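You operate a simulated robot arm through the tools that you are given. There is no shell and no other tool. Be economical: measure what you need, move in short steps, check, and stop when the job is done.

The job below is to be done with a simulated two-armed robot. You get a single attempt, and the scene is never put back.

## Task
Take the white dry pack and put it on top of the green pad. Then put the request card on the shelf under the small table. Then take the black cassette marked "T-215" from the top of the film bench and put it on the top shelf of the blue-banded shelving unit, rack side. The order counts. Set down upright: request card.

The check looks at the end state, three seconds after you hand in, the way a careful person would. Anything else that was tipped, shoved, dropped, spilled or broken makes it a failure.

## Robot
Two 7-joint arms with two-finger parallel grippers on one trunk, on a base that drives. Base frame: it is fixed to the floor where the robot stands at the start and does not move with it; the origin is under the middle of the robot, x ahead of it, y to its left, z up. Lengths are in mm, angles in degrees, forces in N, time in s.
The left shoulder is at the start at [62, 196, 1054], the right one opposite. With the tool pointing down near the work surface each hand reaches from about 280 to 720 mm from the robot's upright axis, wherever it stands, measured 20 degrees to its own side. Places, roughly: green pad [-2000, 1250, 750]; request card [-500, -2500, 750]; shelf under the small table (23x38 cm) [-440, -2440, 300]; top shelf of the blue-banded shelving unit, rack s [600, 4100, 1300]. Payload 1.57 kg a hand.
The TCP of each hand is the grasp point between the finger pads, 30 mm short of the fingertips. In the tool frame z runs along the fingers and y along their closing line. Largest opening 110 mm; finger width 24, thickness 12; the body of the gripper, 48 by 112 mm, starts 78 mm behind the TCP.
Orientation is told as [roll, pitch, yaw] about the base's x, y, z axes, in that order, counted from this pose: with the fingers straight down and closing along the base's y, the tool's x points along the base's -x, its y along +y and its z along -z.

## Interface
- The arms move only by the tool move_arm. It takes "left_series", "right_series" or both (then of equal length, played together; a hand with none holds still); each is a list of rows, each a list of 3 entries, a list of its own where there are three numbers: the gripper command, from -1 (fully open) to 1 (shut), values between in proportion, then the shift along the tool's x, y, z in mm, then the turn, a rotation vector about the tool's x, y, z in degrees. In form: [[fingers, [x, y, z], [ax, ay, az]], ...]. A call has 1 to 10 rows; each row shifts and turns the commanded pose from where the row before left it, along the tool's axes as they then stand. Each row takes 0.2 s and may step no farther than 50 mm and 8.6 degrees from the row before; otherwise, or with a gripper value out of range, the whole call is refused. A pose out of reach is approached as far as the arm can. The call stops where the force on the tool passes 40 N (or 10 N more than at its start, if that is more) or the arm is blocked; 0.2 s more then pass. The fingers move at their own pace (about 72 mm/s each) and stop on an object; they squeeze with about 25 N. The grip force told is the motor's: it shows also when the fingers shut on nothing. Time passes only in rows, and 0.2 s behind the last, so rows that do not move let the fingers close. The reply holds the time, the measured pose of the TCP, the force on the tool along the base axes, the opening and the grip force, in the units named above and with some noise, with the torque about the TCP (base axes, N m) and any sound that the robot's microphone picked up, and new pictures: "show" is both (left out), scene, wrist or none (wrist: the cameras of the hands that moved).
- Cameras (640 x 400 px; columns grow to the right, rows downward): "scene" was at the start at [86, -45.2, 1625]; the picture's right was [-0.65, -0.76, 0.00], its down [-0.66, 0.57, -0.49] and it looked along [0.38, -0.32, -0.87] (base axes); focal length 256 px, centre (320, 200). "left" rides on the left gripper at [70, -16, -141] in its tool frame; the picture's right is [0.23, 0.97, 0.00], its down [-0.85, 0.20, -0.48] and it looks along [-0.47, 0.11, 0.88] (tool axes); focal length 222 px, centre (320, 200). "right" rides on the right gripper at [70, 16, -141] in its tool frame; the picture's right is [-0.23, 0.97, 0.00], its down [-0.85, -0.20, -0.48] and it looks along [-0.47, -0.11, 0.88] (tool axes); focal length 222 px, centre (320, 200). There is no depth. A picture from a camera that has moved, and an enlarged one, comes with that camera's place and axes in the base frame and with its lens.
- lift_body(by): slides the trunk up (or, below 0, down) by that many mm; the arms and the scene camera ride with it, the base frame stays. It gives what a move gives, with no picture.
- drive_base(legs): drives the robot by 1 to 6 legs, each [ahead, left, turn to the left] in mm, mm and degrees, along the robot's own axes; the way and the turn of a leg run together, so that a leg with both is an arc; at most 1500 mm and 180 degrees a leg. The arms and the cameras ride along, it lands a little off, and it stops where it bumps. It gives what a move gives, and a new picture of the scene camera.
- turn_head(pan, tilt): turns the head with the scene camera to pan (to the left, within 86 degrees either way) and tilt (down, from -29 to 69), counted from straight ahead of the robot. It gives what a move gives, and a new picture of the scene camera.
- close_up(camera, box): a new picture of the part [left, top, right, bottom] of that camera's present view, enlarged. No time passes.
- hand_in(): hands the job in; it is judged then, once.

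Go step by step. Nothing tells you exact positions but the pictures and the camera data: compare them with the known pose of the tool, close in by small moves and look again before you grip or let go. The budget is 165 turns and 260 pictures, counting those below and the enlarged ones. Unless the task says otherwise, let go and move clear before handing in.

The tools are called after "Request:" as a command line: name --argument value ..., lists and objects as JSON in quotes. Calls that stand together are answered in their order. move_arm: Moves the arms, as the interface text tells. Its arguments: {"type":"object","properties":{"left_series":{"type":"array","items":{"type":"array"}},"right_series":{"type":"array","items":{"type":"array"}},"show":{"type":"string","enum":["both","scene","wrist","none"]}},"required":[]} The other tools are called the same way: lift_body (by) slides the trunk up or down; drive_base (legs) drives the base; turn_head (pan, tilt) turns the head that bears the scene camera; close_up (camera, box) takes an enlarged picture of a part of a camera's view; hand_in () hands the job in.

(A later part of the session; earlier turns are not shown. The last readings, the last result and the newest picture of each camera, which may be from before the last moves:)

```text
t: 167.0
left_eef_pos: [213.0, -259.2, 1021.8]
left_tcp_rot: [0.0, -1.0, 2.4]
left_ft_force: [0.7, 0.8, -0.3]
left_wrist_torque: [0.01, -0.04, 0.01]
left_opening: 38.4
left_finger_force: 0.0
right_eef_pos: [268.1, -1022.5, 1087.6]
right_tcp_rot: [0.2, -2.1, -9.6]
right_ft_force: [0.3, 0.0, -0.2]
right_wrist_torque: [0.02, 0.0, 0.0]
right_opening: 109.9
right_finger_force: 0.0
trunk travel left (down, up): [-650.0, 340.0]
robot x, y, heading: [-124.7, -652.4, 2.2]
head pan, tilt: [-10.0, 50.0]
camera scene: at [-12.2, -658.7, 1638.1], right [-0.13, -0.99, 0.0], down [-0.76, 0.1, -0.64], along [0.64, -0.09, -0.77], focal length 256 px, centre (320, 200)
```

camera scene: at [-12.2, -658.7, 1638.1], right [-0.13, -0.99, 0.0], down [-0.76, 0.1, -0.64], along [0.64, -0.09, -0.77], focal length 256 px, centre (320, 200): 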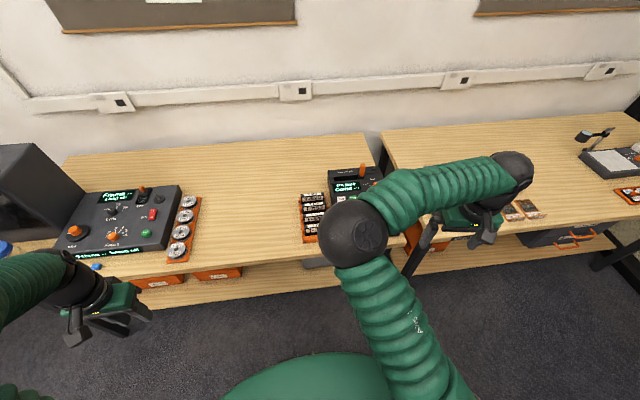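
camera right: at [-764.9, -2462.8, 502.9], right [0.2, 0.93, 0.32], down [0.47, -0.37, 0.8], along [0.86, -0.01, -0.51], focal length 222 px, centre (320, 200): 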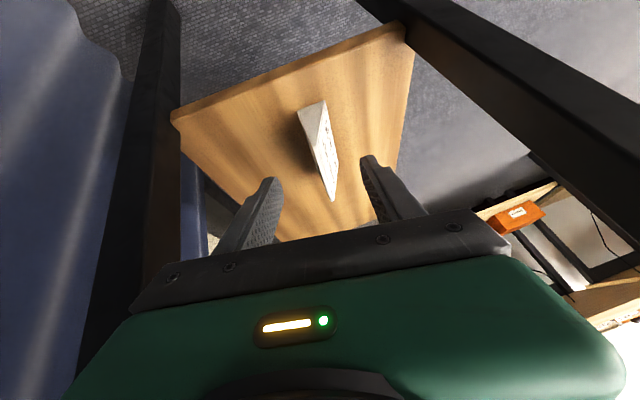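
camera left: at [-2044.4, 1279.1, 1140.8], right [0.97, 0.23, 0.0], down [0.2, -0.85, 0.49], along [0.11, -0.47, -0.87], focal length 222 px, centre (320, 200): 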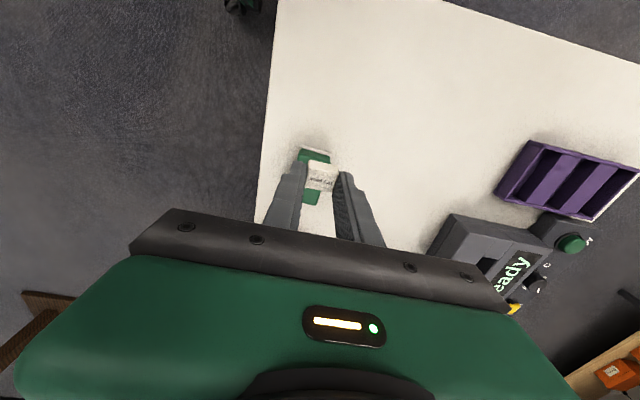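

The cassettes sit in an orange rack beside the tape deck. I zoom in to read the labels.

Request:
close_up --camera "scene" --box '[280, 160, 408, 240]'

Request:
close_up --camera "scene" --box '[60, 180, 220, 280]'

```text
5.00 times, centred on (344, 200) of scene
camera zoom: at [-12.2, -658.7, 1638.1], right [-0.13, -0.99, 0.0], down [-0.76, 0.1, -0.64], along [0.64, -0.09, -0.77], focal length 1281 px, centre (200, 200)
```

zoom: 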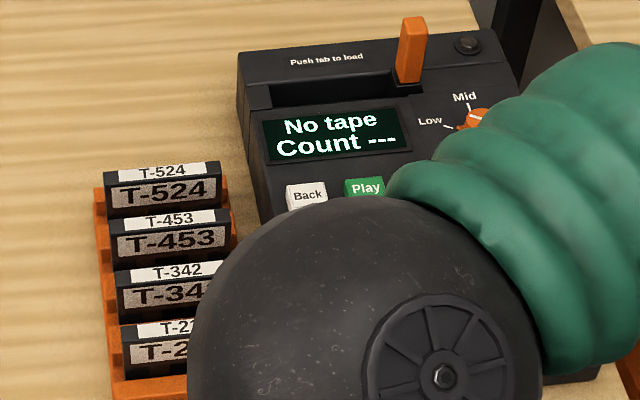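

```text
4.00 times, centred on (140, 230) of scene
camera zoom: at [-12.2, -658.7, 1638.1], right [-0.13, -0.99, 0.0], down [-0.76, 0.1, -0.64], along [0.64, -0.09, -0.77], focal length 1025 px, centre (1040, 80)
```

zoom: 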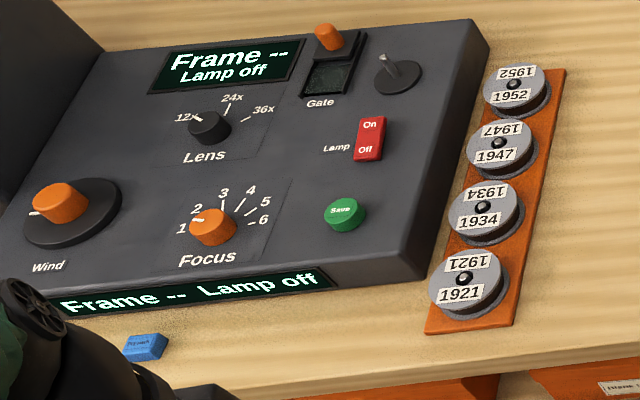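

The front cassette in the rack is likely T-215, at about [524,-701]; the right elbow hides part of it. I will use the left hand, so I shift the base to put the rack at my left.

Request:
drive_base --legs '[[0, 0, -2.2], [110, -228, 0]]'

Request:
turn_head --pan 15 --tilt 52

Request:
close_up --camera "scene" --box '[240, 140, 400, 240]'

```text
t: 169.2
left_eef_pos: [336.3, -495.3, 1018.0]
left_tcp_rot: [-0.4, -0.9, 0.3]
left_ft_force: [-0.3, -0.5, 0.8]
left_wrist_torque: [0.02, 0.03, 0.0]
left_opening: 38.4
left_finger_force: 0.1
right_eef_pos: [361.3, -1258.1, 1090.9]
right_tcp_rot: [-0.2, -2.3, -11.7]
right_ft_force: [0.6, 1.4, -0.6]
right_wrist_torque: [-0.05, 0.05, -0.03]
right_opening: 110.1
right_finger_force: 0.0
trunk travel left (down, up): [-650.0, 340.0]
robot x, y, heading: [-18.1, -880.2, -0.0]
head pan, tilt: [-10.0, 50.0]
camera scene: at [94.7, -880.0, 1637.7], right [-0.17, -0.98, 0.01], down [-0.76, 0.13, -0.64], along [0.63, -0.12, -0.77], focal length 256 px, centre (320, 200)
```

scene: 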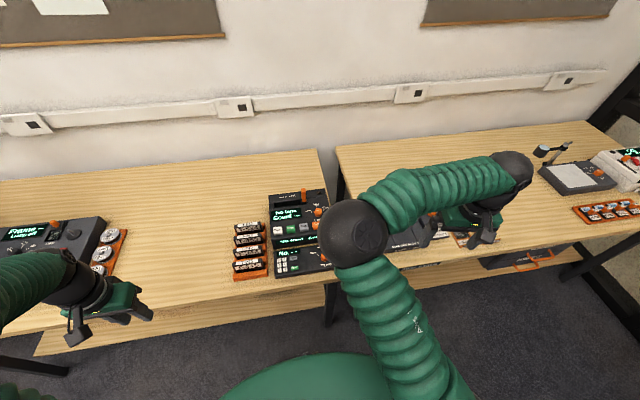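

```text
t: 170.1
left_eef_pos: [336.5, -498.8, 1020.3]
left_tcp_rot: [-0.4, -0.9, 0.3]
left_ft_force: [-0.7, -0.1, 0.9]
left_wrist_torque: [-0.01, -0.01, 0.02]
left_opening: 38.6
left_finger_force: 0.0
right_eef_pos: [359.8, -1264.0, 1089.0]
right_tcp_rot: [0.2, -2.1, -11.7]
right_ft_force: [-0.7, 1.0, 0.4]
right_wrist_torque: [0.0, 0.02, 0.0]
right_opening: 110.0
right_finger_force: 0.0
trunk travel left (down, up): [-650.0, 340.0]
robot x, y, heading: [-18.7, -882.1, -0.1]
head pan, tilt: [15.0, 52.0]
camera scene: at [92.6, -853.8, 1635.0], right [0.26, -0.97, 0.0], down [-0.76, -0.21, -0.61], along [0.59, 0.16, -0.79], focal length 256 px, centre (320, 200)
```

scene: 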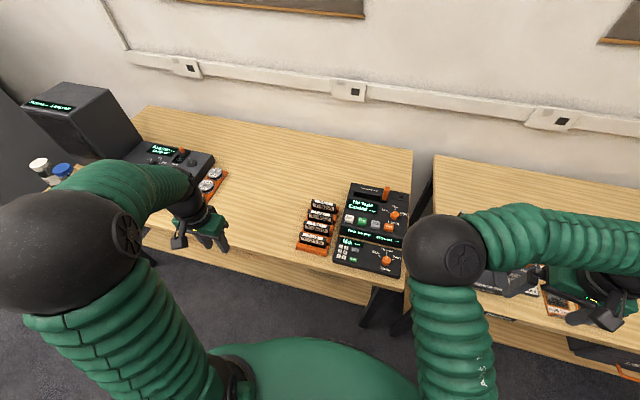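

```text
4.00 times, centred on (320, 190) of scene
camera zoom: at [92.6, -853.8, 1635.0], right [0.26, -0.97, 0.0], down [-0.76, -0.21, -0.61], along [0.59, 0.16, -0.79], focal length 1025 px, centre (320, 240)
```

zoom: 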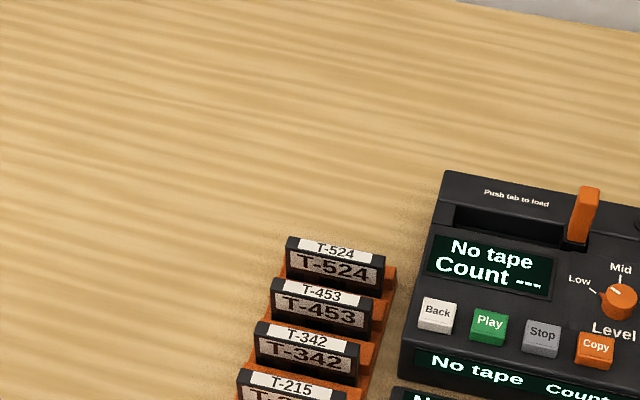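

The front one reads T-215. I zoom on it for geometry.

Request:
close_up --camera "scene" --box '[272, 190, 368, 250]'

```text
6.67 times, centred on (320, 220) of scene
camera zoom: at [92.6, -853.8, 1635.0], right [0.26, -0.97, 0.0], down [-0.76, -0.21, -0.61], along [0.59, 0.16, -0.79], focal length 1708 px, centre (320, 67)
```

zoom: 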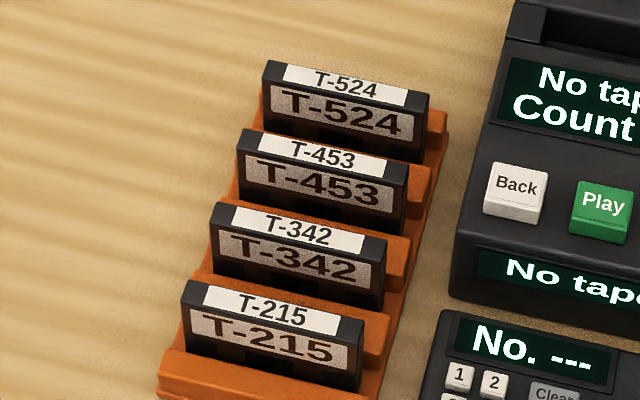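

I move the left hand above the rack, still high, to look with its wrist camera.

Request:
move_arm --left_series '[[-1, [-30, -36, 0], [0, 0, 0]], [-1, [-30, -36, 0], [0, 0, 0]], [-1, [-30, -36, 0], [0, 0, 0]], [-1, [-30, -36, 0], [0, 0, 0]], [-1, [-30, -36, 0], [0, 0, 0]], [-1, [0, -36, 0], [0, 0, 0]]]' --show "wrist"

Request:
close_up --camera "left" --box '[220, 80, 460, 230]'

```text
t: 171.5
left_eef_pos: [486.4, -721.1, 1023.3]
left_tcp_rot: [0.1, -1.0, 0.2]
left_ft_force: [0.4, 0.3, 0.0]
left_wrist_torque: [0.02, 0.01, 0.0]
left_opening: 110.0
left_finger_force: 0.0
right_eef_pos: [360.7, -1271.5, 1086.1]
right_tcp_rot: [0.4, -2.2, -12.1]
right_ft_force: [-0.3, -0.7, 0.1]
right_wrist_torque: [0.03, 0.03, -0.02]
right_opening: 109.9
right_finger_force: 0.0
trunk travel left (down, up): [-650.0, 340.0]
robot x, y, heading: [-13.7, -878.5, 0.1]
head pan, tilt: [15.0, 52.0]
camera left: at [415.2, -737.6, 1164.3], right [-0.23, 0.97, 0.0], down [0.85, 0.2, 0.49], along [0.48, 0.11, -0.87], focal length 222 px, centre (320, 200)
```

left: 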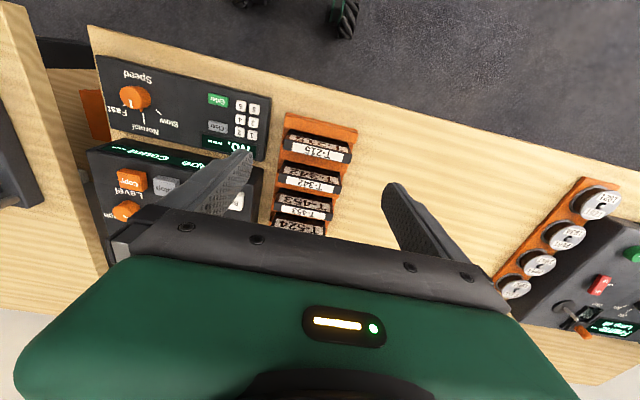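

```text
2.67 times, centred on (340, 155) of left
camera zoom: at [415.2, -737.6, 1164.3], right [-0.23, 0.97, 0.0], down [0.85, 0.2, 0.49], along [0.48, 0.11, -0.87], focal length 592 px, centre (267, 320)
```

zoom: 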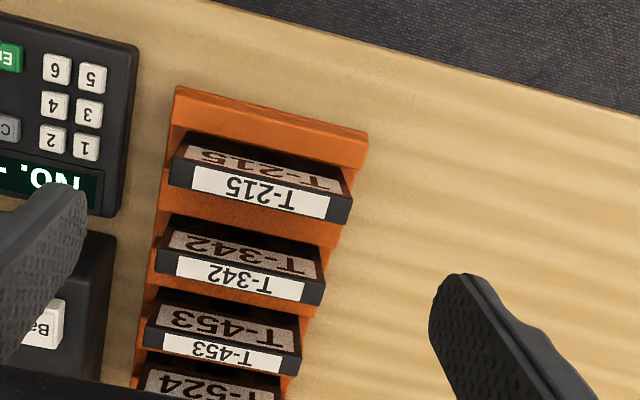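

T-215 stands across y with about 40 mm free above the rack, and ~30 mm of gap to T-342 behind. I will grip front-to-back, so I turn the left hand by 90° up here.

Request:
move_arm --left_series '[[-1, [0, 0, 0], [0, 0, 8.5]], [-1, [0, 0, 0], [0, 0, 8.5]], [-1, [0, 0, 0], [0, 0, 8.5]], [-1, [0, 0, 0], [0, 0, 8.5]], [-1, [0, 0, 0], [0, 0, 8.5]], [-1, [0, 0, 0], [0, 0, 8.5]], [-1, [0, 0, 0], [0, 0, 8.5]], [-1, [0, 0, 0], [0, 0, 8.5]], [-1, [0, 0, 0], [0, 0, 8.5]], [-1, [0, 0, 0], [0, 0, 8.5]]]' --show "wrist"

```text
t: 173.7
left_eef_pos: [485.3, -720.6, 1024.0]
left_tcp_rot: [1.0, 0.0, -84.9]
left_ft_force: [-0.6, 0.4, -0.4]
left_wrist_torque: [-0.01, -0.03, 0.02]
left_opening: 109.8
left_finger_force: 0.1
right_eef_pos: [360.0, -1268.8, 1087.4]
right_tcp_rot: [0.3, -2.1, -11.8]
right_ft_force: [-0.9, 0.9, 0.4]
right_wrist_torque: [0.01, 0.03, -0.02]
right_opening: 110.1
right_finger_force: 0.0
trunk travel left (down, up): [-650.0, 340.0]
robot x, y, heading: [-15.7, -878.9, 0.0]
head pan, tilt: [15.0, 52.0]
camera left: at [462.0, -650.9, 1165.7], right [0.95, 0.31, 0.02], down [0.27, -0.83, 0.48], along [0.16, -0.46, -0.88], focal length 222 px, centre (320, 200)
```

left: 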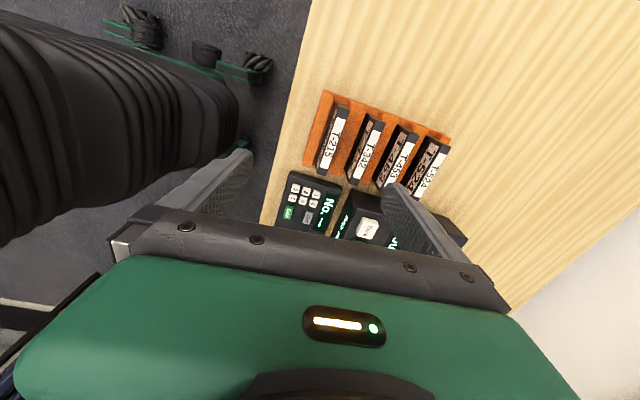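

The turn worked. T-215's top centre comes out near [505,-719,858]. I trim the yaw, centre over it, narrow the fingers and go down to check.

Request:
move_arm --left_series '[[0.1, [0, 20, 0], [-1, 0, 5]], [0.1, [0, 0, 45], [0, 0, 0]], [0.1, [0, 0, 45], [0, 0, 0]]]' --show "wrist"

Request:
close_up --camera "left" --box '[220, 80, 460, 230]'

```text
t: 174.5
left_eef_pos: [510.0, -716.3, 934.0]
left_tcp_rot: [1.9, 0.0, -89.8]
left_ft_force: [-1.0, -0.2, 0.2]
left_wrist_torque: [0.0, 0.04, 0.02]
left_opening: 49.3
left_finger_force: 0.1
right_eef_pos: [360.9, -1268.9, 1086.8]
right_tcp_rot: [0.3, -2.1, -11.9]
right_ft_force: [0.6, -0.6, 0.0]
right_wrist_torque: [0.03, 0.02, 0.01]
right_opening: 110.0
right_finger_force: 0.1
trunk travel left (down, up): [-650.0, 340.0]
robot x, y, heading: [-13.7, -881.0, -0.0]
head pan, tilt: [15.0, 52.0]
camera left: at [488.9, -647.3, 1075.9], right [0.97, 0.23, 0.03], down [0.19, -0.85, 0.48], along [0.14, -0.47, -0.87], focal length 222 px, centre (320, 200)
```

left: 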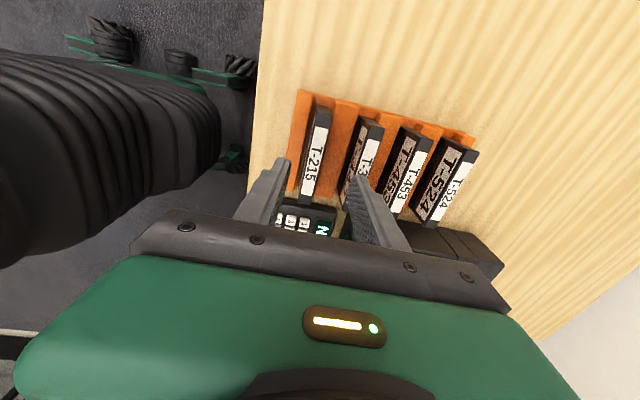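

```text
2.67 times, centred on (340, 155) of left
camera zoom: at [488.9, -647.3, 1075.9], right [0.97, 0.23, 0.03], down [0.19, -0.85, 0.48], along [0.14, -0.47, -0.87], focal length 592 px, centre (267, 320)
```

zoom: 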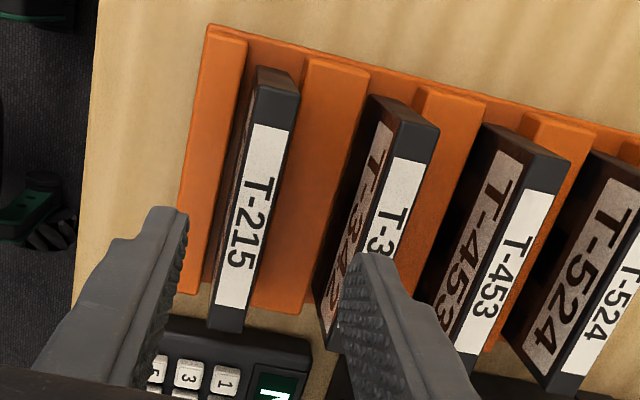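

Clear view: T-215 at x≈506, T-342 about 31 mm behind it. I narrow the opening to 38 mm, centre and lower.

Request:
move_arm --left_series '[[0.3, [-3, -4, 0], [0, -1.9, 0]], [0.3, [0, 0, 20], [0, 0, 0]], [0.3, [0, 0, 18], [0, 0, 0]]]' --show "none"

Request:
close_up --camera "left" --box '[220, 80, 460, 230]'

```text
t: 175.3
left_eef_pos: [506.3, -721.5, 897.4]
left_tcp_rot: [1.8, -1.9, -89.8]
left_ft_force: [-0.7, -0.1, 0.5]
left_wrist_torque: [-0.01, 0.0, 0.02]
left_opening: 38.7
left_finger_force: 0.1
right_eef_pos: [361.0, -1269.7, 1087.8]
right_tcp_rot: [0.4, -2.1, -11.9]
right_ft_force: [0.3, -0.2, 0.3]
right_wrist_torque: [0.0, -0.01, -0.01]
right_opening: 110.2
right_finger_force: 0.0
trunk travel left (down, up): [-650.0, 340.0]
robot x, y, heading: [-17.3, -877.7, 0.1]
head pan, tilt: [15.0, 52.0]
```

```text
2.67 times, centred on (340, 155) of left
camera zoom: at [485.2, -647.0, 1035.6], right [0.97, 0.23, 0.03], down [0.19, -0.84, 0.51], along [0.14, -0.49, -0.86], focal length 592 px, centre (267, 320)
```

zoom: 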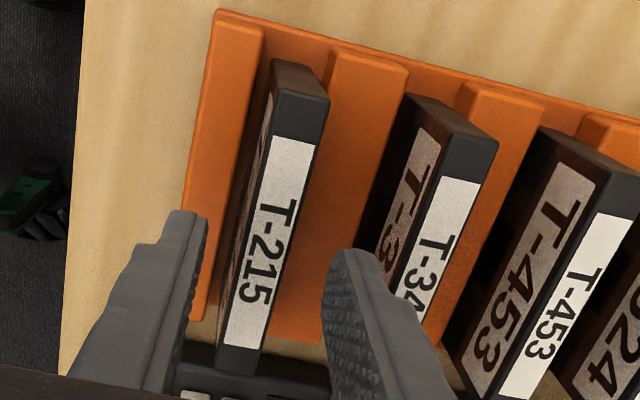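

Request:
move_arm --left_series '[[0.3, [0, 0, 8], [1.8, 1.9, 0]], [0.3, [0, 0, 10], [0, 0, 0]]]' --show "none"

Request:
close_up --camera "left" --box '[220, 80, 460, 230]'

```text
t: 175.9
left_eef_pos: [507.7, -721.8, 879.8]
left_tcp_rot: [0.1, 0.0, -89.9]
left_ft_force: [0.8, 1.1, 0.4]
left_wrist_torque: [-0.02, 0.02, -0.02]
left_opening: 38.3
left_finger_force: 0.0
right_eef_pos: [360.2, -1270.0, 1088.6]
right_tcp_rot: [0.3, -2.0, -11.9]
right_ft_force: [-0.1, -1.0, 0.3]
right_wrist_torque: [0.0, 0.0, 0.04]
right_opening: 110.1
right_finger_force: 0.0
trunk travel left (down, up): [-650.0, 340.0]
robot x, y, heading: [-17.5, -883.1, -0.0]
head pan, tilt: [15.0, 52.0]
```

```text
2.67 times, centred on (340, 155) of left
camera zoom: at [490.3, -652.1, 1020.8], right [0.97, 0.23, 0.0], down [0.2, -0.85, 0.48], along [0.11, -0.47, -0.88], focal length 592 px, centre (267, 320)
```

zoom: 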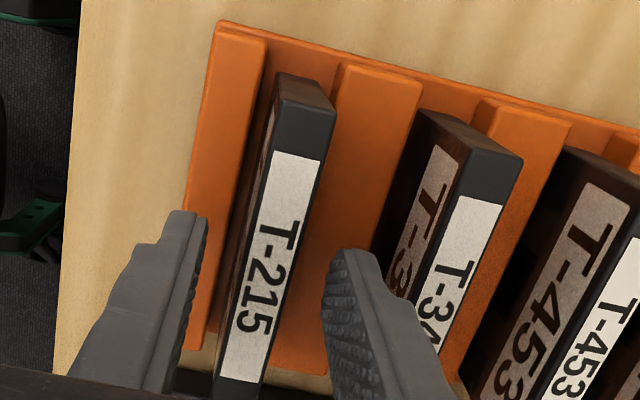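

Request:
move_arm --left_series '[[0.3, [0, 0, 8], [0, 0, 0]], [0.3, [0, 0, 8], [0, 0, 0]]]' --show "none"

Request:
close_up --camera "left" --box '[220, 80, 460, 230]'

```text
t: 176.5
left_eef_pos: [507.3, -721.8, 860.7]
left_tcp_rot: [0.0, 0.0, -89.8]
left_ft_force: [0.2, 0.7, 0.9]
left_wrist_torque: [0.01, 0.01, 0.0]
left_opening: 38.4
left_finger_force: 0.0
right_eef_pos: [361.2, -1269.6, 1086.8]
right_tcp_rot: [0.3, -2.0, -11.9]
right_ft_force: [0.1, 1.0, 0.3]
right_wrist_torque: [0.0, 0.01, -0.03]
right_opening: 109.9
right_finger_force: 0.0
trunk travel left (down, up): [-650.0, 340.0]
robot x, y, heading: [-11.6, -879.7, 0.1]
head pan, tilt: [15.0, 52.0]
```

```text
2.67 times, centred on (340, 155) of left
camera zoom: at [490.8, -652.0, 1003.9], right [0.97, 0.23, 0.0], down [0.2, -0.85, 0.48], along [0.11, -0.47, -0.88], focal length 592 px, centre (267, 320)
```

zoom: 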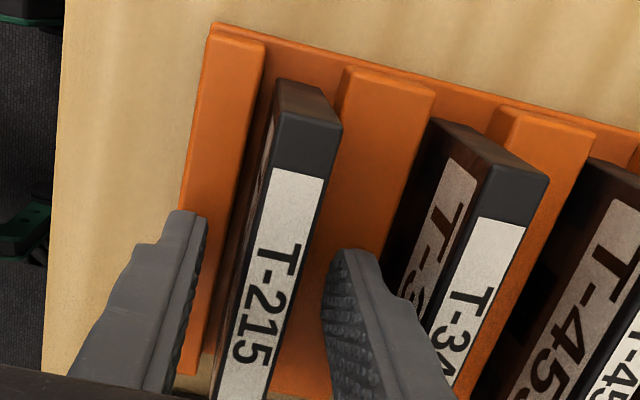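

Request:
move_arm --left_series '[[0.5, [0, 0, 0], [0, 0, 0]], [1, [0, 0, 0], [0, 0, 0]], [1, [0, 0, 0], [0, 0, 0]], [1, [0, 0, 0], [0, 0, 0]]]' --show "none"

Request:
close_up --camera "left" --box '[220, 80, 460, 230]'

```text
t: 177.5
left_eef_pos: [507.4, -722.8, 862.6]
left_tcp_rot: [0.2, 0.0, -89.7]
left_ft_force: [-0.5, -0.4, 0.4]
left_wrist_torque: [0.04, -0.01, -0.02]
left_opening: 14.3
left_finger_force: 25.0
right_eef_pos: [359.3, -1269.5, 1087.5]
right_tcp_rot: [0.3, -2.2, -11.9]
right_ft_force: [0.0, -0.4, 0.1]
right_wrist_torque: [-0.02, 0.02, 0.0]
right_opening: 109.8
right_finger_force: 0.0
trunk travel left (down, up): [-650.0, 340.0]
robot x, y, heading: [-17.8, -878.9, 0.2]
head pan, tilt: [15.0, 52.0]
```

```text
2.67 times, centred on (340, 155) of left
camera zoom: at [490.7, -652.1, 1004.3], right [0.97, 0.23, 0.0], down [0.2, -0.85, 0.48], along [0.11, -0.47, -0.88], focal length 592 px, centre (267, 320)
```

zoom: 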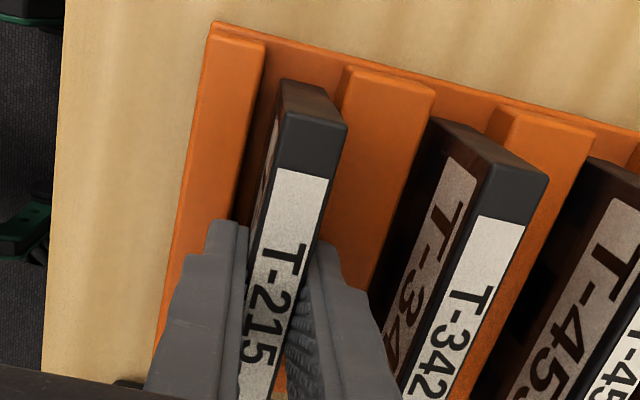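

T-215 is gripped (14 mm). I lift it straight out.

Request:
move_arm --left_series '[[1, [0, 0, -15], [0, 0, 0]], [1, [0, 0, -25], [0, 0, 0]], [1, [0, 0, -35], [0, 0, 0]], [1, [0, 0, -45], [0, 0, 0]], [1, [0, 0, -45], [0, 0, 0]], [1, [0, 0, -40], [0, 0, 0]]]' --show "wrist"

Request:
turn_head --pan 20 --tilt 50

```text
t: 178.9
left_eef_pos: [505.8, -723.7, 1069.0]
left_tcp_rot: [0.1, 0.1, -89.9]
left_ft_force: [-0.8, 0.4, 0.6]
left_wrist_torque: [0.0, 0.0, -0.01]
left_opening: 14.2
left_finger_force: 25.6
right_eef_pos: [360.2, -1268.6, 1086.7]
right_tcp_rot: [0.5, -2.2, -11.9]
right_ft_force: [0.3, -0.3, 1.0]
right_wrist_torque: [-0.01, -0.06, -0.01]
right_opening: 110.0
right_finger_force: 0.1
trunk travel left (down, up): [-650.0, 340.0]
robot x, y, heading: [-14.4, -880.2, 0.0]
head pan, tilt: [15.0, 52.0]
camera left: at [489.2, -653.5, 1211.1], right [0.97, 0.23, 0.0], down [0.2, -0.85, 0.48], along [0.11, -0.47, -0.88], focal length 222 px, centre (320, 200)
```

left: 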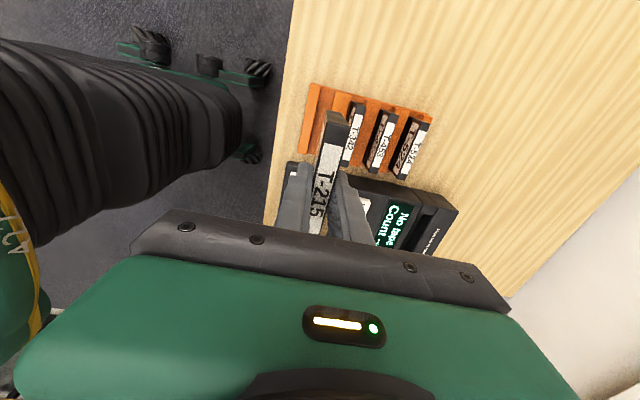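

```text
t: 179.6
left_eef_pos: [505.4, -723.0, 1067.9]
left_tcp_rot: [0.0, 0.0, -89.8]
left_ft_force: [-0.6, -0.1, -0.3]
left_wrist_torque: [0.0, -0.03, -0.01]
left_opening: 14.6
left_finger_force: 25.0
right_eef_pos: [359.4, -1269.0, 1086.9]
right_tcp_rot: [0.4, -2.1, -11.9]
right_ft_force: [-0.1, 0.8, 0.4]
right_wrist_torque: [-0.01, -0.03, 0.01]
right_opening: 110.0
right_finger_force: 0.1
trunk travel left (down, up): [-650.0, 340.0]
robot x, y, heading: [-15.5, -881.9, 0.1]
head pan, tilt: [20.0, 50.0]
camera scene: at [92.8, -854.7, 1637.9], right [0.34, -0.94, 0.0], down [-0.72, -0.26, -0.64], along [0.6, 0.22, -0.77], focal length 256 px, centre (320, 200)
```

scene: 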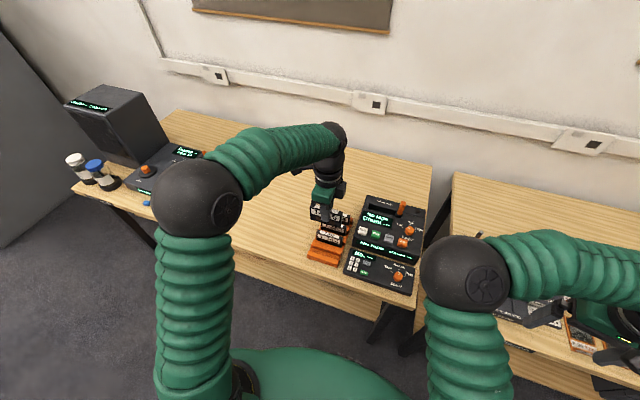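

T-215 is out and held. I raise and draw in the left hand, then back off and head north along the open floor to find the blue-banded shelving unit.

Request:
move_arm --left_series '[[1, [0, 0, -40], [0, 0, 0]], [1, [0, -35, -30], [0, 0, 0]], [1, [0, -45, 0], [0, 0, 0]], [1, [0, -40, 0], [0, 0, 0]]]' --show "none"

Request:
drive_base --legs '[[-600, 0, 0], [0, 1500, 0], [0, 1500, 0], [0, 0, 60]]'

Request:
turn_head --pan 0 --tilt 15

```text
t: 180.6
left_eef_pos: [384.6, -724.4, 1138.0]
left_tcp_rot: [0.3, -0.1, -89.9]
left_ft_force: [-0.3, -0.2, -0.5]
left_wrist_torque: [0.03, -0.02, -0.01]
left_opening: 14.6
left_finger_force: 25.2
right_eef_pos: [358.5, -1271.5, 1087.3]
right_tcp_rot: [0.3, -2.1, -11.9]
right_ft_force: [-0.2, 0.4, 0.0]
right_wrist_torque: [0.0, -0.04, -0.01]
right_opening: 110.0
right_finger_force: 0.0
trunk travel left (down, up): [-650.0, 340.0]
robot x, y, heading: [-16.8, -880.3, 0.0]
head pan, tilt: [20.0, 50.0]
```

```text
t: 200.6
left_eef_pos: [-628.3, 2539.4, 1137.3]
left_tcp_rot: [0.0, 0.0, -26.2]
left_ft_force: [0.7, 0.7, -1.0]
left_wrist_torque: [0.01, 0.01, 0.0]
left_opening: 14.3
left_finger_force: 25.0
right_eef_pos: [-151.7, 2273.2, 1087.4]
right_tcp_rot: [0.4, -2.1, 51.7]
right_ft_force: [-0.7, -0.1, -0.2]
right_wrist_torque: [-0.01, 0.01, 0.01]
right_opening: 110.0
right_finger_force: 0.0
trunk travel left (down, up): [-650.0, 340.0]
robot x, y, heading: [-669.2, 2109.8, 63.6]
head pan, tilt: [20.0, 50.0]
camera scene: at [-640.1, 2215.6, 1638.0], right [0.99, -0.11, 0.0], down [-0.09, -0.76, -0.64], along [0.07, 0.64, -0.77], focal length 256 px, centre (320, 200)
```

scene: 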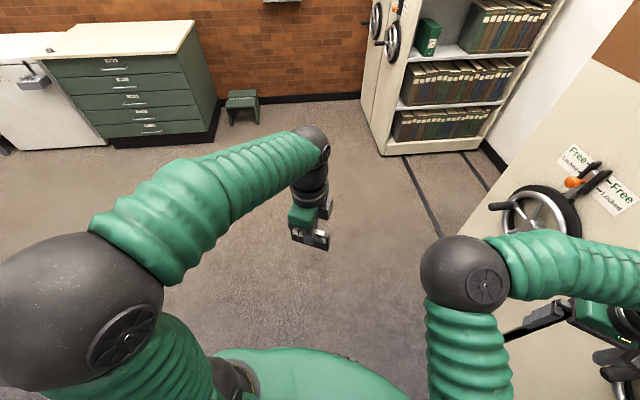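

```text
t: 201.7
left_eef_pos: [-628.7, 2539.3, 1137.3]
left_tcp_rot: [0.3, 0.0, -26.1]
left_ft_force: [-0.2, -0.3, 0.0]
left_wrist_torque: [-0.03, 0.03, -0.01]
left_opening: 14.1
left_finger_force: 25.3
right_eef_pos: [-151.8, 2272.2, 1087.7]
right_tcp_rot: [0.3, -2.2, 51.6]
right_ft_force: [-0.2, -0.3, -0.4]
right_wrist_torque: [0.0, 0.02, -0.05]
right_opening: 110.1
right_finger_force: 0.1
trunk travel left (down, up): [-650.0, 340.0]
robot x, y, heading: [-664.6, 2112.2, 63.5]
head pan, tilt: [0.0, 15.0]
camera scene: at [-607.6, 2223.0, 1691.6], right [0.9, -0.44, 0.0], down [-0.12, -0.23, -0.97], along [0.43, 0.86, -0.26], focal length 256 px, centre (320, 200)
```

scene: 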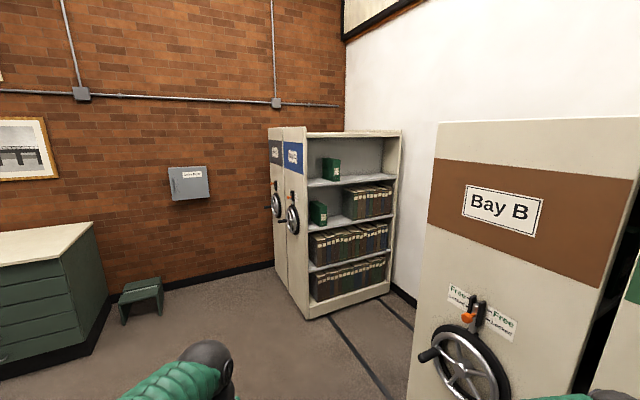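

The mobile shelving is ahead: a brown-banded Bay B near me and a blue-banded unit further on. I zoom in on it.

Request:
close_up --camera "scene" --box '[250, 110, 410, 210]'

Request:
turn_head --pan -60 --tilt 25

```text
4.00 times, centred on (330, 160) of scene
camera zoom: at [-607.6, 2223.0, 1691.6], right [0.9, -0.44, 0.0], down [-0.12, -0.23, -0.97], along [0.43, 0.86, -0.26], focal length 1025 px, centre (280, 360)
```

zoom: 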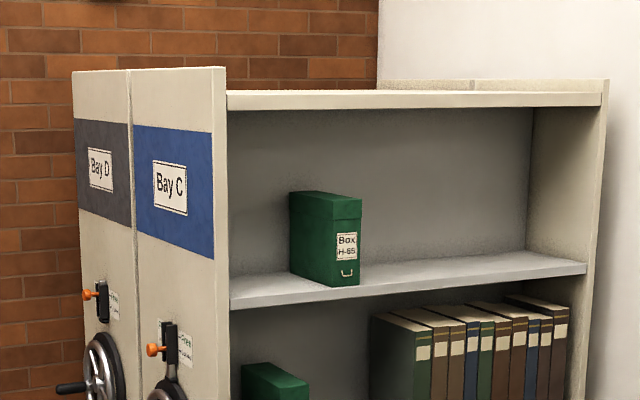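

```text
t: 202.9
left_eef_pos: [-629.3, 2540.3, 1137.5]
left_tcp_rot: [0.2, 0.1, -26.3]
left_ft_force: [0.8, 0.9, -0.4]
left_wrist_torque: [0.03, -0.01, 0.02]
left_opening: 14.2
left_finger_force: 24.9
right_eef_pos: [-151.8, 2272.2, 1087.3]
right_tcp_rot: [0.4, -2.3, 51.6]
right_ft_force: [-0.5, -0.4, -0.5]
right_wrist_torque: [0.02, 0.03, -0.01]
right_opening: 110.0
right_finger_force: 0.1
trunk travel left (down, up): [-650.0, 340.0]
robot x, y, heading: [-670.5, 2108.9, 63.6]
head pan, tilt: [-60.0, 25.0]
camera scene: at [-557.0, 2145.2, 1675.5], right [0.06, -1.0, 0.0], down [-0.42, -0.03, -0.91], along [0.9, 0.06, -0.42], focal length 256 px, centre (320, 200)
```

scene: 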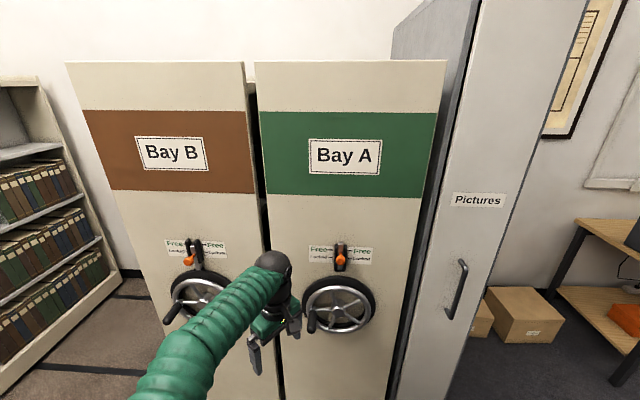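

Bay C is the blue-banded unit; its top shelf (front edge y≈3930, x 150–1000, z≈1300) holds Box H-65 at x≈330–430 and is free to the right, with a board 340 mm above. A vertical hand would not fit under it, so I test here in the open whether the hand can tilt forward to lay the cassette almost flat.

Request:
move_arm --left_series '[[1, [0, 0, 0], [-8.5, 0, 0]], [1, [0, 0, 0], [-8.5, 0, 0]], [1, [0, 0, 0], [-8.5, 0, 0]], [1, [0, 0, 0], [-8.5, 0, 0]], [1, [0, 0, 0], [-8.5, 0, 0]], [1, [0, 0, 0], [-8.5, 0, 0]], [1, [0, 0, 0], [-8.5, 0, 0]]]' --show "none"

Request:
turn_head --pan 20 --tilt 40

```text
t: 204.6
left_eef_pos: [-579.2, 2606.2, 1141.8]
left_tcp_rot: [59.2, -0.1, -26.5]
left_ft_force: [0.0, 0.4, 0.5]
left_wrist_torque: [-0.02, -0.01, 0.0]
left_opening: 14.3
left_finger_force: 24.8
left hand out of reach, approached as far as the arm can: row 4, 5, 6, 7
right_eef_pos: [-149.9, 2271.6, 1086.9]
right_tcp_rot: [0.4, -2.1, 51.6]
right_ft_force: [-0.4, 0.6, -0.1]
right_wrist_torque: [0.02, 0.04, 0.01]
right_opening: 110.1
right_finger_force: 0.0
trunk travel left (down, up): [-650.0, 340.0]
robot x, y, heading: [-666.7, 2111.8, 63.6]
head pan, tilt: [-60.0, 25.0]
```

```text
t: 206.1
left_eef_pos: [-584.2, 2607.6, 1141.2]
left_tcp_rot: [59.4, -0.1, -26.1]
left_ft_force: [0.6, -0.8, -0.6]
left_wrist_torque: [0.01, 0.04, 0.01]
left_opening: 14.0
left_finger_force: 24.8
right_eef_pos: [-152.3, 2271.5, 1087.9]
right_tcp_rot: [0.4, -2.2, 51.6]
right_ft_force: [-1.2, -0.2, -0.3]
right_wrist_torque: [0.0, 0.0, 0.05]
right_opening: 110.4
right_finger_force: 0.0
trunk travel left (down, up): [-650.0, 340.0]
robot x, y, heading: [-667.0, 2108.4, 63.5]
head pan, tilt: [20.0, 40.0]
camera scene: at [-639.5, 2223.2, 1652.2], right [0.99, -0.11, 0.0], down [-0.07, -0.64, -0.77], along [0.09, 0.76, -0.64], focal length 256 px, centre (320, 200)
```

scene: 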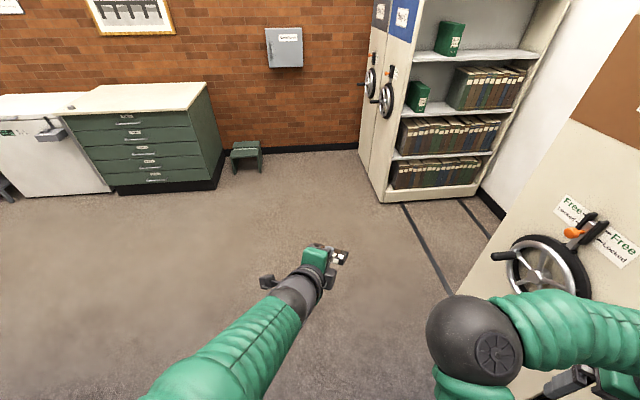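

It reaches 59° already. I push on toward horizontal while moving the hand a bit forward.

Request:
move_arm --left_series '[[1, [0, 12, 26], [-8, 0, 0]], [1, [0, 8, 28], [-8, 0, 0]], [1, [0, 5, 28], [-7, 0, 0]]]' --show "scene"

```text
t: 206.9
left_eef_pos: [-545.2, 2678.8, 1161.3]
left_tcp_rot: [83.8, -1.4, -26.4]
left_ft_force: [0.7, -1.2, -0.3]
left_wrist_torque: [0.0, 0.01, -0.02]
left_opening: 14.2
left_finger_force: 25.2
left hand out of reach, approached as far as the arm can: row 3
right_eef_pos: [-150.1, 2272.6, 1088.2]
right_tcp_rot: [0.3, -2.1, 51.6]
right_ft_force: [-0.8, 1.1, 0.0]
right_wrist_torque: [-0.03, 0.02, -0.02]
right_opening: 110.3
right_finger_force: 0.0
trunk travel left (down, up): [-650.0, 340.0]
robot x, y, heading: [-667.6, 2110.0, 63.5]
head pan, tilt: [20.0, 40.0]
camera scene: at [-637.2, 2223.7, 1652.7], right [0.99, -0.11, 0.0], down [-0.07, -0.64, -0.76], along [0.08, 0.76, -0.64], focal length 256 px, centre (320, 200)
```

scene: 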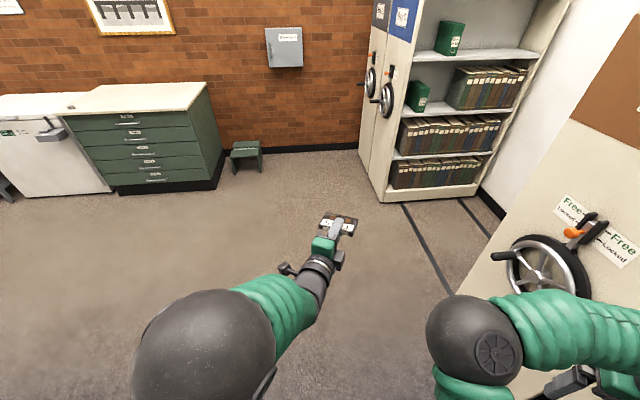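

Pitch 84°: the cassette is nearly flat, fingers pointing forward. I raise the trunk 235 mm and drive round to the aisle mouth in front of Bay C.

Request:
lift_body --by 235

Request:
drive_base --legs '[[560, 446, 0], [751, -128, 0], [0, 0, -3.5]]'

Request:
turn_head --pan 0 --tilt 30

```text
t: 209.3
left_eef_pos: [-547.6, 2680.0, 1383.7]
left_tcp_rot: [82.6, -0.1, -26.1]
left_ft_force: [0.3, -0.9, -0.7]
left_wrist_torque: [0.0, -0.01, 0.01]
left_opening: 14.3
left_finger_force: 24.9
right_eef_pos: [-151.1, 2273.3, 1322.4]
right_tcp_rot: [0.4, -2.2, 51.7]
right_ft_force: [0.3, -2.3, 0.5]
right_wrist_torque: [-0.02, 0.03, 0.05]
right_opening: 110.2
right_finger_force: 0.0
trunk travel left (down, up): [-885.0, 105.0]
robot x, y, heading: [-668.1, 2112.1, 63.5]
head pan, tilt: [20.0, 40.0]
```

```text
t: 217.5
left_eef_pos: [-215.9, 4001.5, 1382.8]
left_tcp_rot: [82.6, 0.1, -29.7]
left_ft_force: [-0.9, 0.0, -0.6]
left_wrist_torque: [-0.03, 0.0, 0.01]
left_opening: 14.5
left_finger_force: 25.2
right_eef_pos: [157.1, 3570.1, 1320.9]
right_tcp_rot: [0.4, -2.2, 48.1]
right_ft_force: [0.1, -0.4, 0.6]
right_wrist_torque: [0.01, -0.01, 0.01]
right_opening: 110.0
right_finger_force: 0.1
trunk travel left (down, up): [-885.0, 105.0]
robot x, y, heading: [-366.4, 3437.3, 60.0]
head pan, tilt: [20.0, 40.0]
camera scene: at [-332.7, 3552.8, 1887.2], right [0.99, -0.17, 0.0], down [-0.11, -0.63, -0.76], along [0.13, 0.75, -0.64], focal length 256 px, centre (320, 200)
```

scene: 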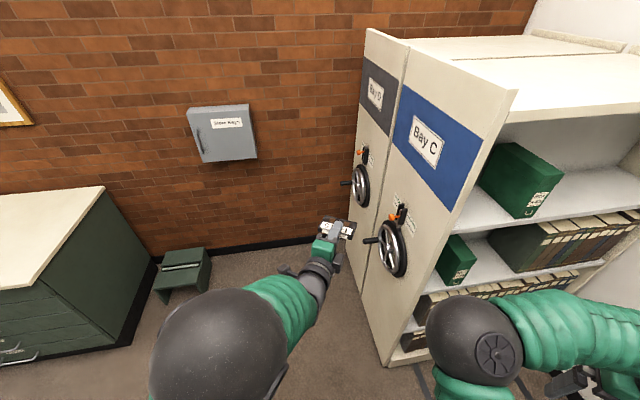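

```text
t: 218.3
left_eef_pos: [-216.1, 3999.4, 1383.0]
left_tcp_rot: [82.7, 0.1, -29.8]
left_ft_force: [-0.4, -0.2, -1.3]
left_wrist_torque: [0.01, 0.0, 0.0]
left_opening: 14.3
left_finger_force: 24.8
right_eef_pos: [154.8, 3568.9, 1322.0]
right_tcp_rot: [0.4, -2.3, 47.8]
right_ft_force: [-0.4, 0.8, -0.5]
right_wrist_torque: [0.01, 0.01, -0.03]
right_opening: 110.0
right_finger_force: 0.0
trunk travel left (down, up): [-885.0, 105.0]
robot x, y, heading: [-365.1, 3435.8, 60.1]
head pan, tilt: [0.0, 30.0]
camera scene: at [-302.8, 3546.3, 1902.4], right [0.87, -0.5, 0.0], down [-0.25, -0.43, -0.86], along [0.43, 0.75, -0.5], focal length 256 px, centre (320, 200)
```

scene: 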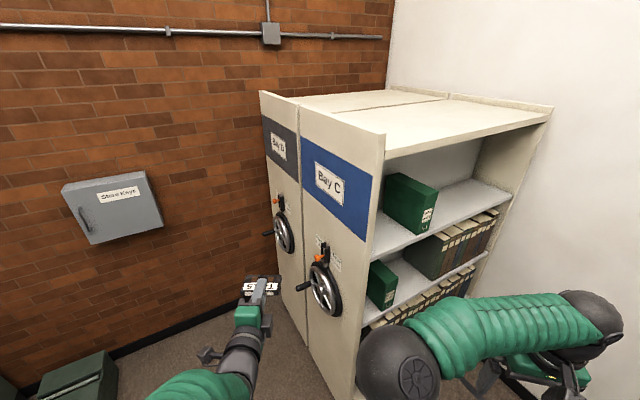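

The shelf front edge is at y≈4040, z≈1285, and the box ends at x≈460. I go a bit south to keep the cassette clear of the end panel, then slide east into the aisle.

Request:
drive_base --legs '[[-113, -65, 0], [388, -672, 0]]'

Request:
turn_head --pan 15 --tilt 40

Request:
close_up --camera "left" --box '[0, 0, 640, 400]'

```text
t: 223.4
left_eef_pos: [560.6, 3878.1, 1383.9]
left_tcp_rot: [82.7, -0.3, -29.3]
left_ft_force: [-0.5, -0.3, 0.0]
left_wrist_torque: [-0.02, -0.02, -0.09]
left_opening: 14.3
left_finger_force: 24.9
right_eef_pos: [933.5, 3450.5, 1325.7]
right_tcp_rot: [0.0, -2.4, 48.5]
right_ft_force: [-0.6, 0.9, 0.9]
right_wrist_torque: [-0.02, 0.0, -0.01]
right_opening: 110.2
right_finger_force: 0.1
trunk travel left (down, up): [-885.0, 105.0]
robot x, y, heading: [418.2, 3316.8, 60.5]
head pan, tilt: [0.0, 30.0]
camera scene: at [472.1, 3426.3, 1901.9], right [0.87, -0.49, 0.01], down [-0.24, -0.44, -0.87], along [0.43, 0.75, -0.5], focal length 256 px, centre (320, 200)
```

scene: 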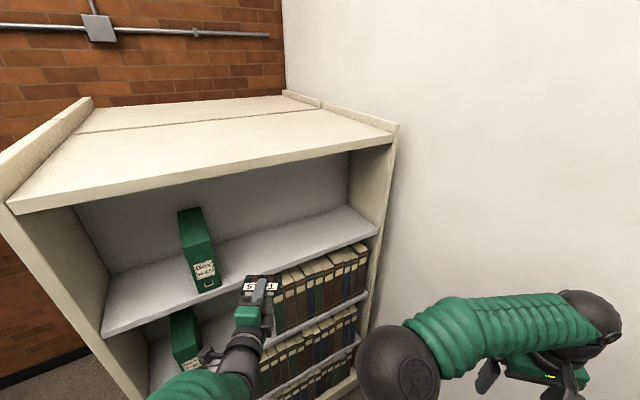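

```text
t: 224.2
left_eef_pos: [561.5, 3876.4, 1383.9]
left_tcp_rot: [82.7, -0.2, -29.4]
left_ft_force: [-0.9, 1.0, -1.2]
left_wrist_torque: [-0.01, 0.0, -0.02]
left_opening: 14.0
left_finger_force: 24.9
right_eef_pos: [936.0, 3447.9, 1324.2]
right_tcp_rot: [0.1, -2.3, 48.4]
right_ft_force: [0.3, -0.4, -0.1]
right_wrist_torque: [0.0, -0.05, 0.03]
right_opening: 110.1
right_finger_force: 0.0
trunk travel left (down, up): [-885.0, 105.0]
robot x, y, heading: [415.3, 3316.9, 60.5]
head pan, tilt: [15.0, 40.0]
camera scene: at [452.4, 3428.8, 1886.9], right [0.97, -0.25, 0.0], down [-0.16, -0.62, -0.76], along [0.19, 0.74, -0.64], focal length 256 px, centre (320, 200)
```

scene: 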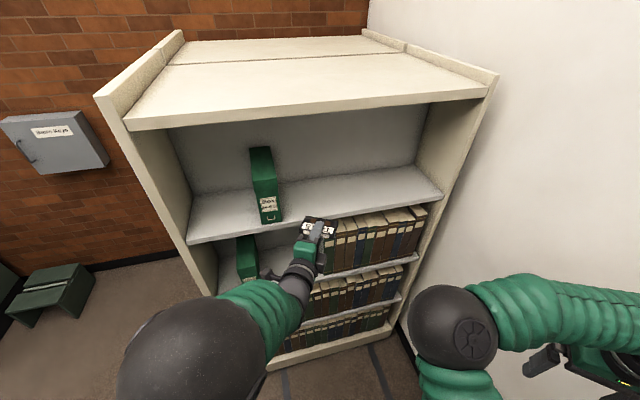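

```text
1.00 times, centred on (320, 200) of left (not enlarged: the box is as wide or as high as the picture)
camera zoom: at [430.7, 3787.1, 1385.5], right [-0.14, 0.22, 0.97], down [0.53, -0.81, 0.26], along [0.84, 0.54, 0.0], focal length 222 px, centre (320, 200)
```

zoom: 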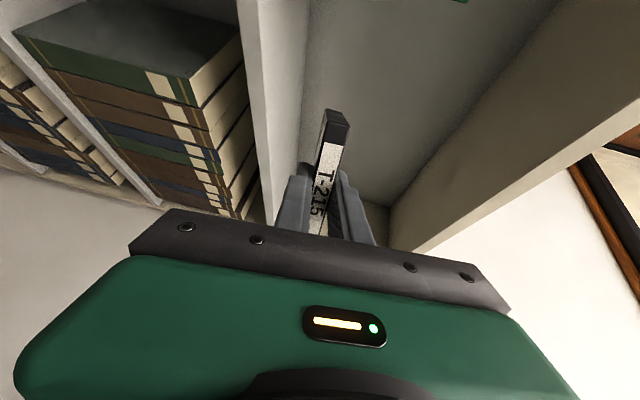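

The hand is clear and level above the shelf height, right of the box. I roll 150 mm toward the shelf, then check.

Request:
drive_base --legs '[[130, 74, 0]]'

Request:
close_up --camera "left" --box '[0, 0, 640, 400]'

Request:
close_up --camera "scene" --box '[230, 140, 390, 240]'

```text
t: 225.5
left_eef_pos: [584.8, 4009.6, 1387.7]
left_tcp_rot: [82.9, 0.8, -29.4]
left_ft_force: [0.8, -0.5, -0.4]
left_wrist_torque: [0.01, 0.02, 0.15]
left_opening: 14.4
left_finger_force: 24.5
right_eef_pos: [958.1, 3579.3, 1319.5]
right_tcp_rot: [1.3, -2.3, 48.1]
right_ft_force: [-0.2, -0.4, -0.9]
right_wrist_torque: [0.08, 0.06, -0.01]
right_opening: 109.8
right_finger_force: 0.0
trunk travel left (down, up): [-885.0, 105.0]
robot x, y, heading: [418.9, 3463.2, 60.6]
head pan, tilt: [15.0, 40.0]
camera scene: at [481.5, 3553.9, 1887.9], right [0.97, -0.25, -0.01], down [-0.17, -0.61, -0.77], along [0.19, 0.75, -0.64], focal length 256 px, centre (320, 200)
```

scene: 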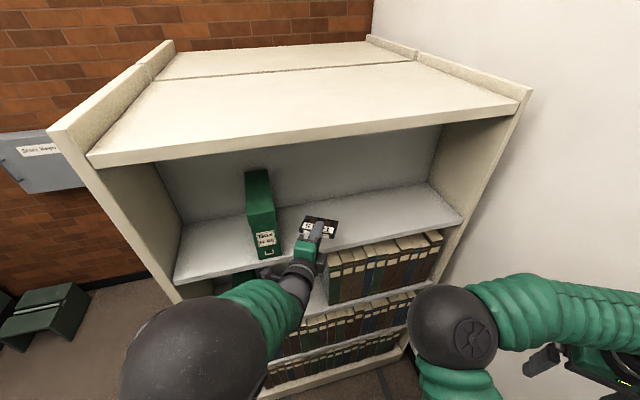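

```text
1.00 times, centred on (320, 200) of left (not enlarged: the box is as wide or as high as the picture)
camera zoom: at [452.8, 3919.7, 1391.1], right [-0.13, 0.21, 0.97], down [0.53, -0.81, 0.24], along [0.84, 0.54, -0.01], focal length 222 px, centre (320, 200)
```

zoom: 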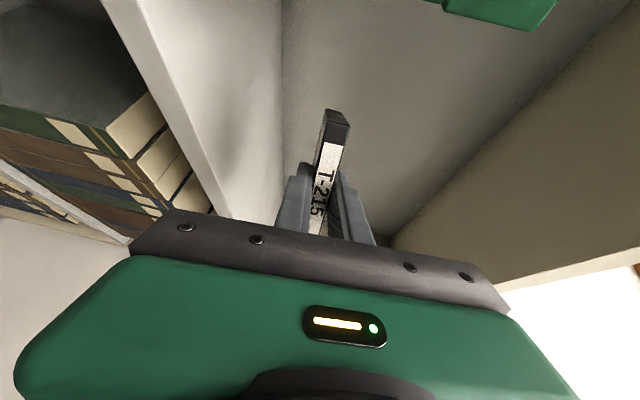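

```text
4.00 times, centred on (310, 190) of scene
camera zoom: at [481.5, 3553.9, 1887.9], right [0.97, -0.25, -0.01], down [-0.17, -0.61, -0.77], along [0.19, 0.75, -0.64], focal length 1025 px, centre (360, 240)
```

zoom: 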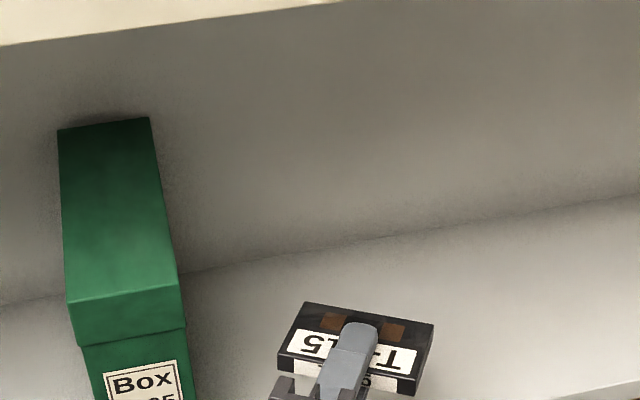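

I extend the hand the last ~60 mm into the shelf with the arm, still high.

Request:
move_arm --left_series '[[1, [15, 3, 27], [0, 0, 0]], [1, [15, 3, 27], [0, 0, 0]], [1, [0, 0, 0], [0, 0, 0]]]' --show "both"

```text
t: 226.3
left_eef_pos: [570.3, 4058.4, 1409.7]
left_tcp_rot: [82.6, 0.2, -29.4]
left_ft_force: [0.8, -0.7, -0.7]
left_wrist_torque: [0.0, 0.02, 0.03]
left_opening: 14.0
left_finger_force: 24.8
left hand out of reach, approached as far as the arm can: row 1, 2
right_eef_pos: [951.0, 3587.7, 1321.6]
right_tcp_rot: [0.7, -2.3, 48.1]
right_ft_force: [-0.2, -0.9, -0.4]
right_wrist_torque: [0.06, 0.01, -0.02]
right_opening: 109.9
right_finger_force: 0.1
trunk travel left (down, up): [-885.0, 105.0]
robot x, y, heading: [419.7, 3463.7, 60.5]
head pan, tilt: [15.0, 40.0]
camera scene: at [470.6, 3567.7, 1887.0], right [0.97, -0.25, -0.01], down [-0.17, -0.62, -0.77], along [0.19, 0.74, -0.64], focal length 256 px, centre (320, 200)
camera left: at [441.1, 3969.5, 1412.8], right [-0.13, 0.22, 0.97], down [0.52, -0.81, 0.25], along [0.84, 0.54, -0.01], focal length 222 px, centre (320, 200)
```

scene: 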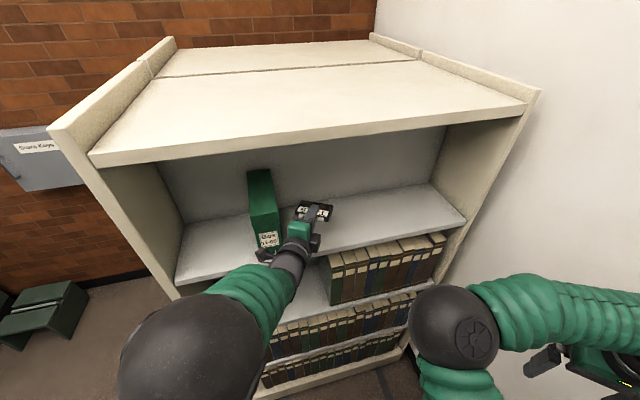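
left: 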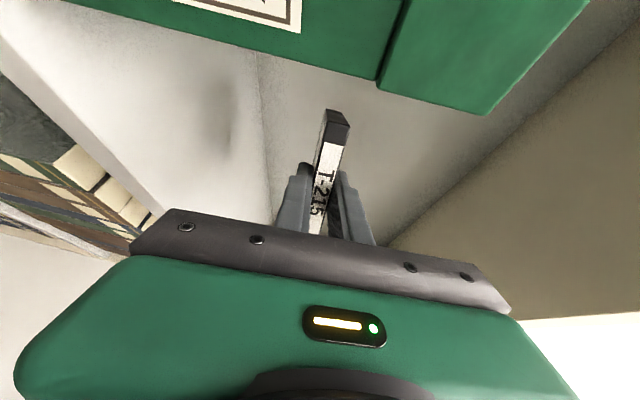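

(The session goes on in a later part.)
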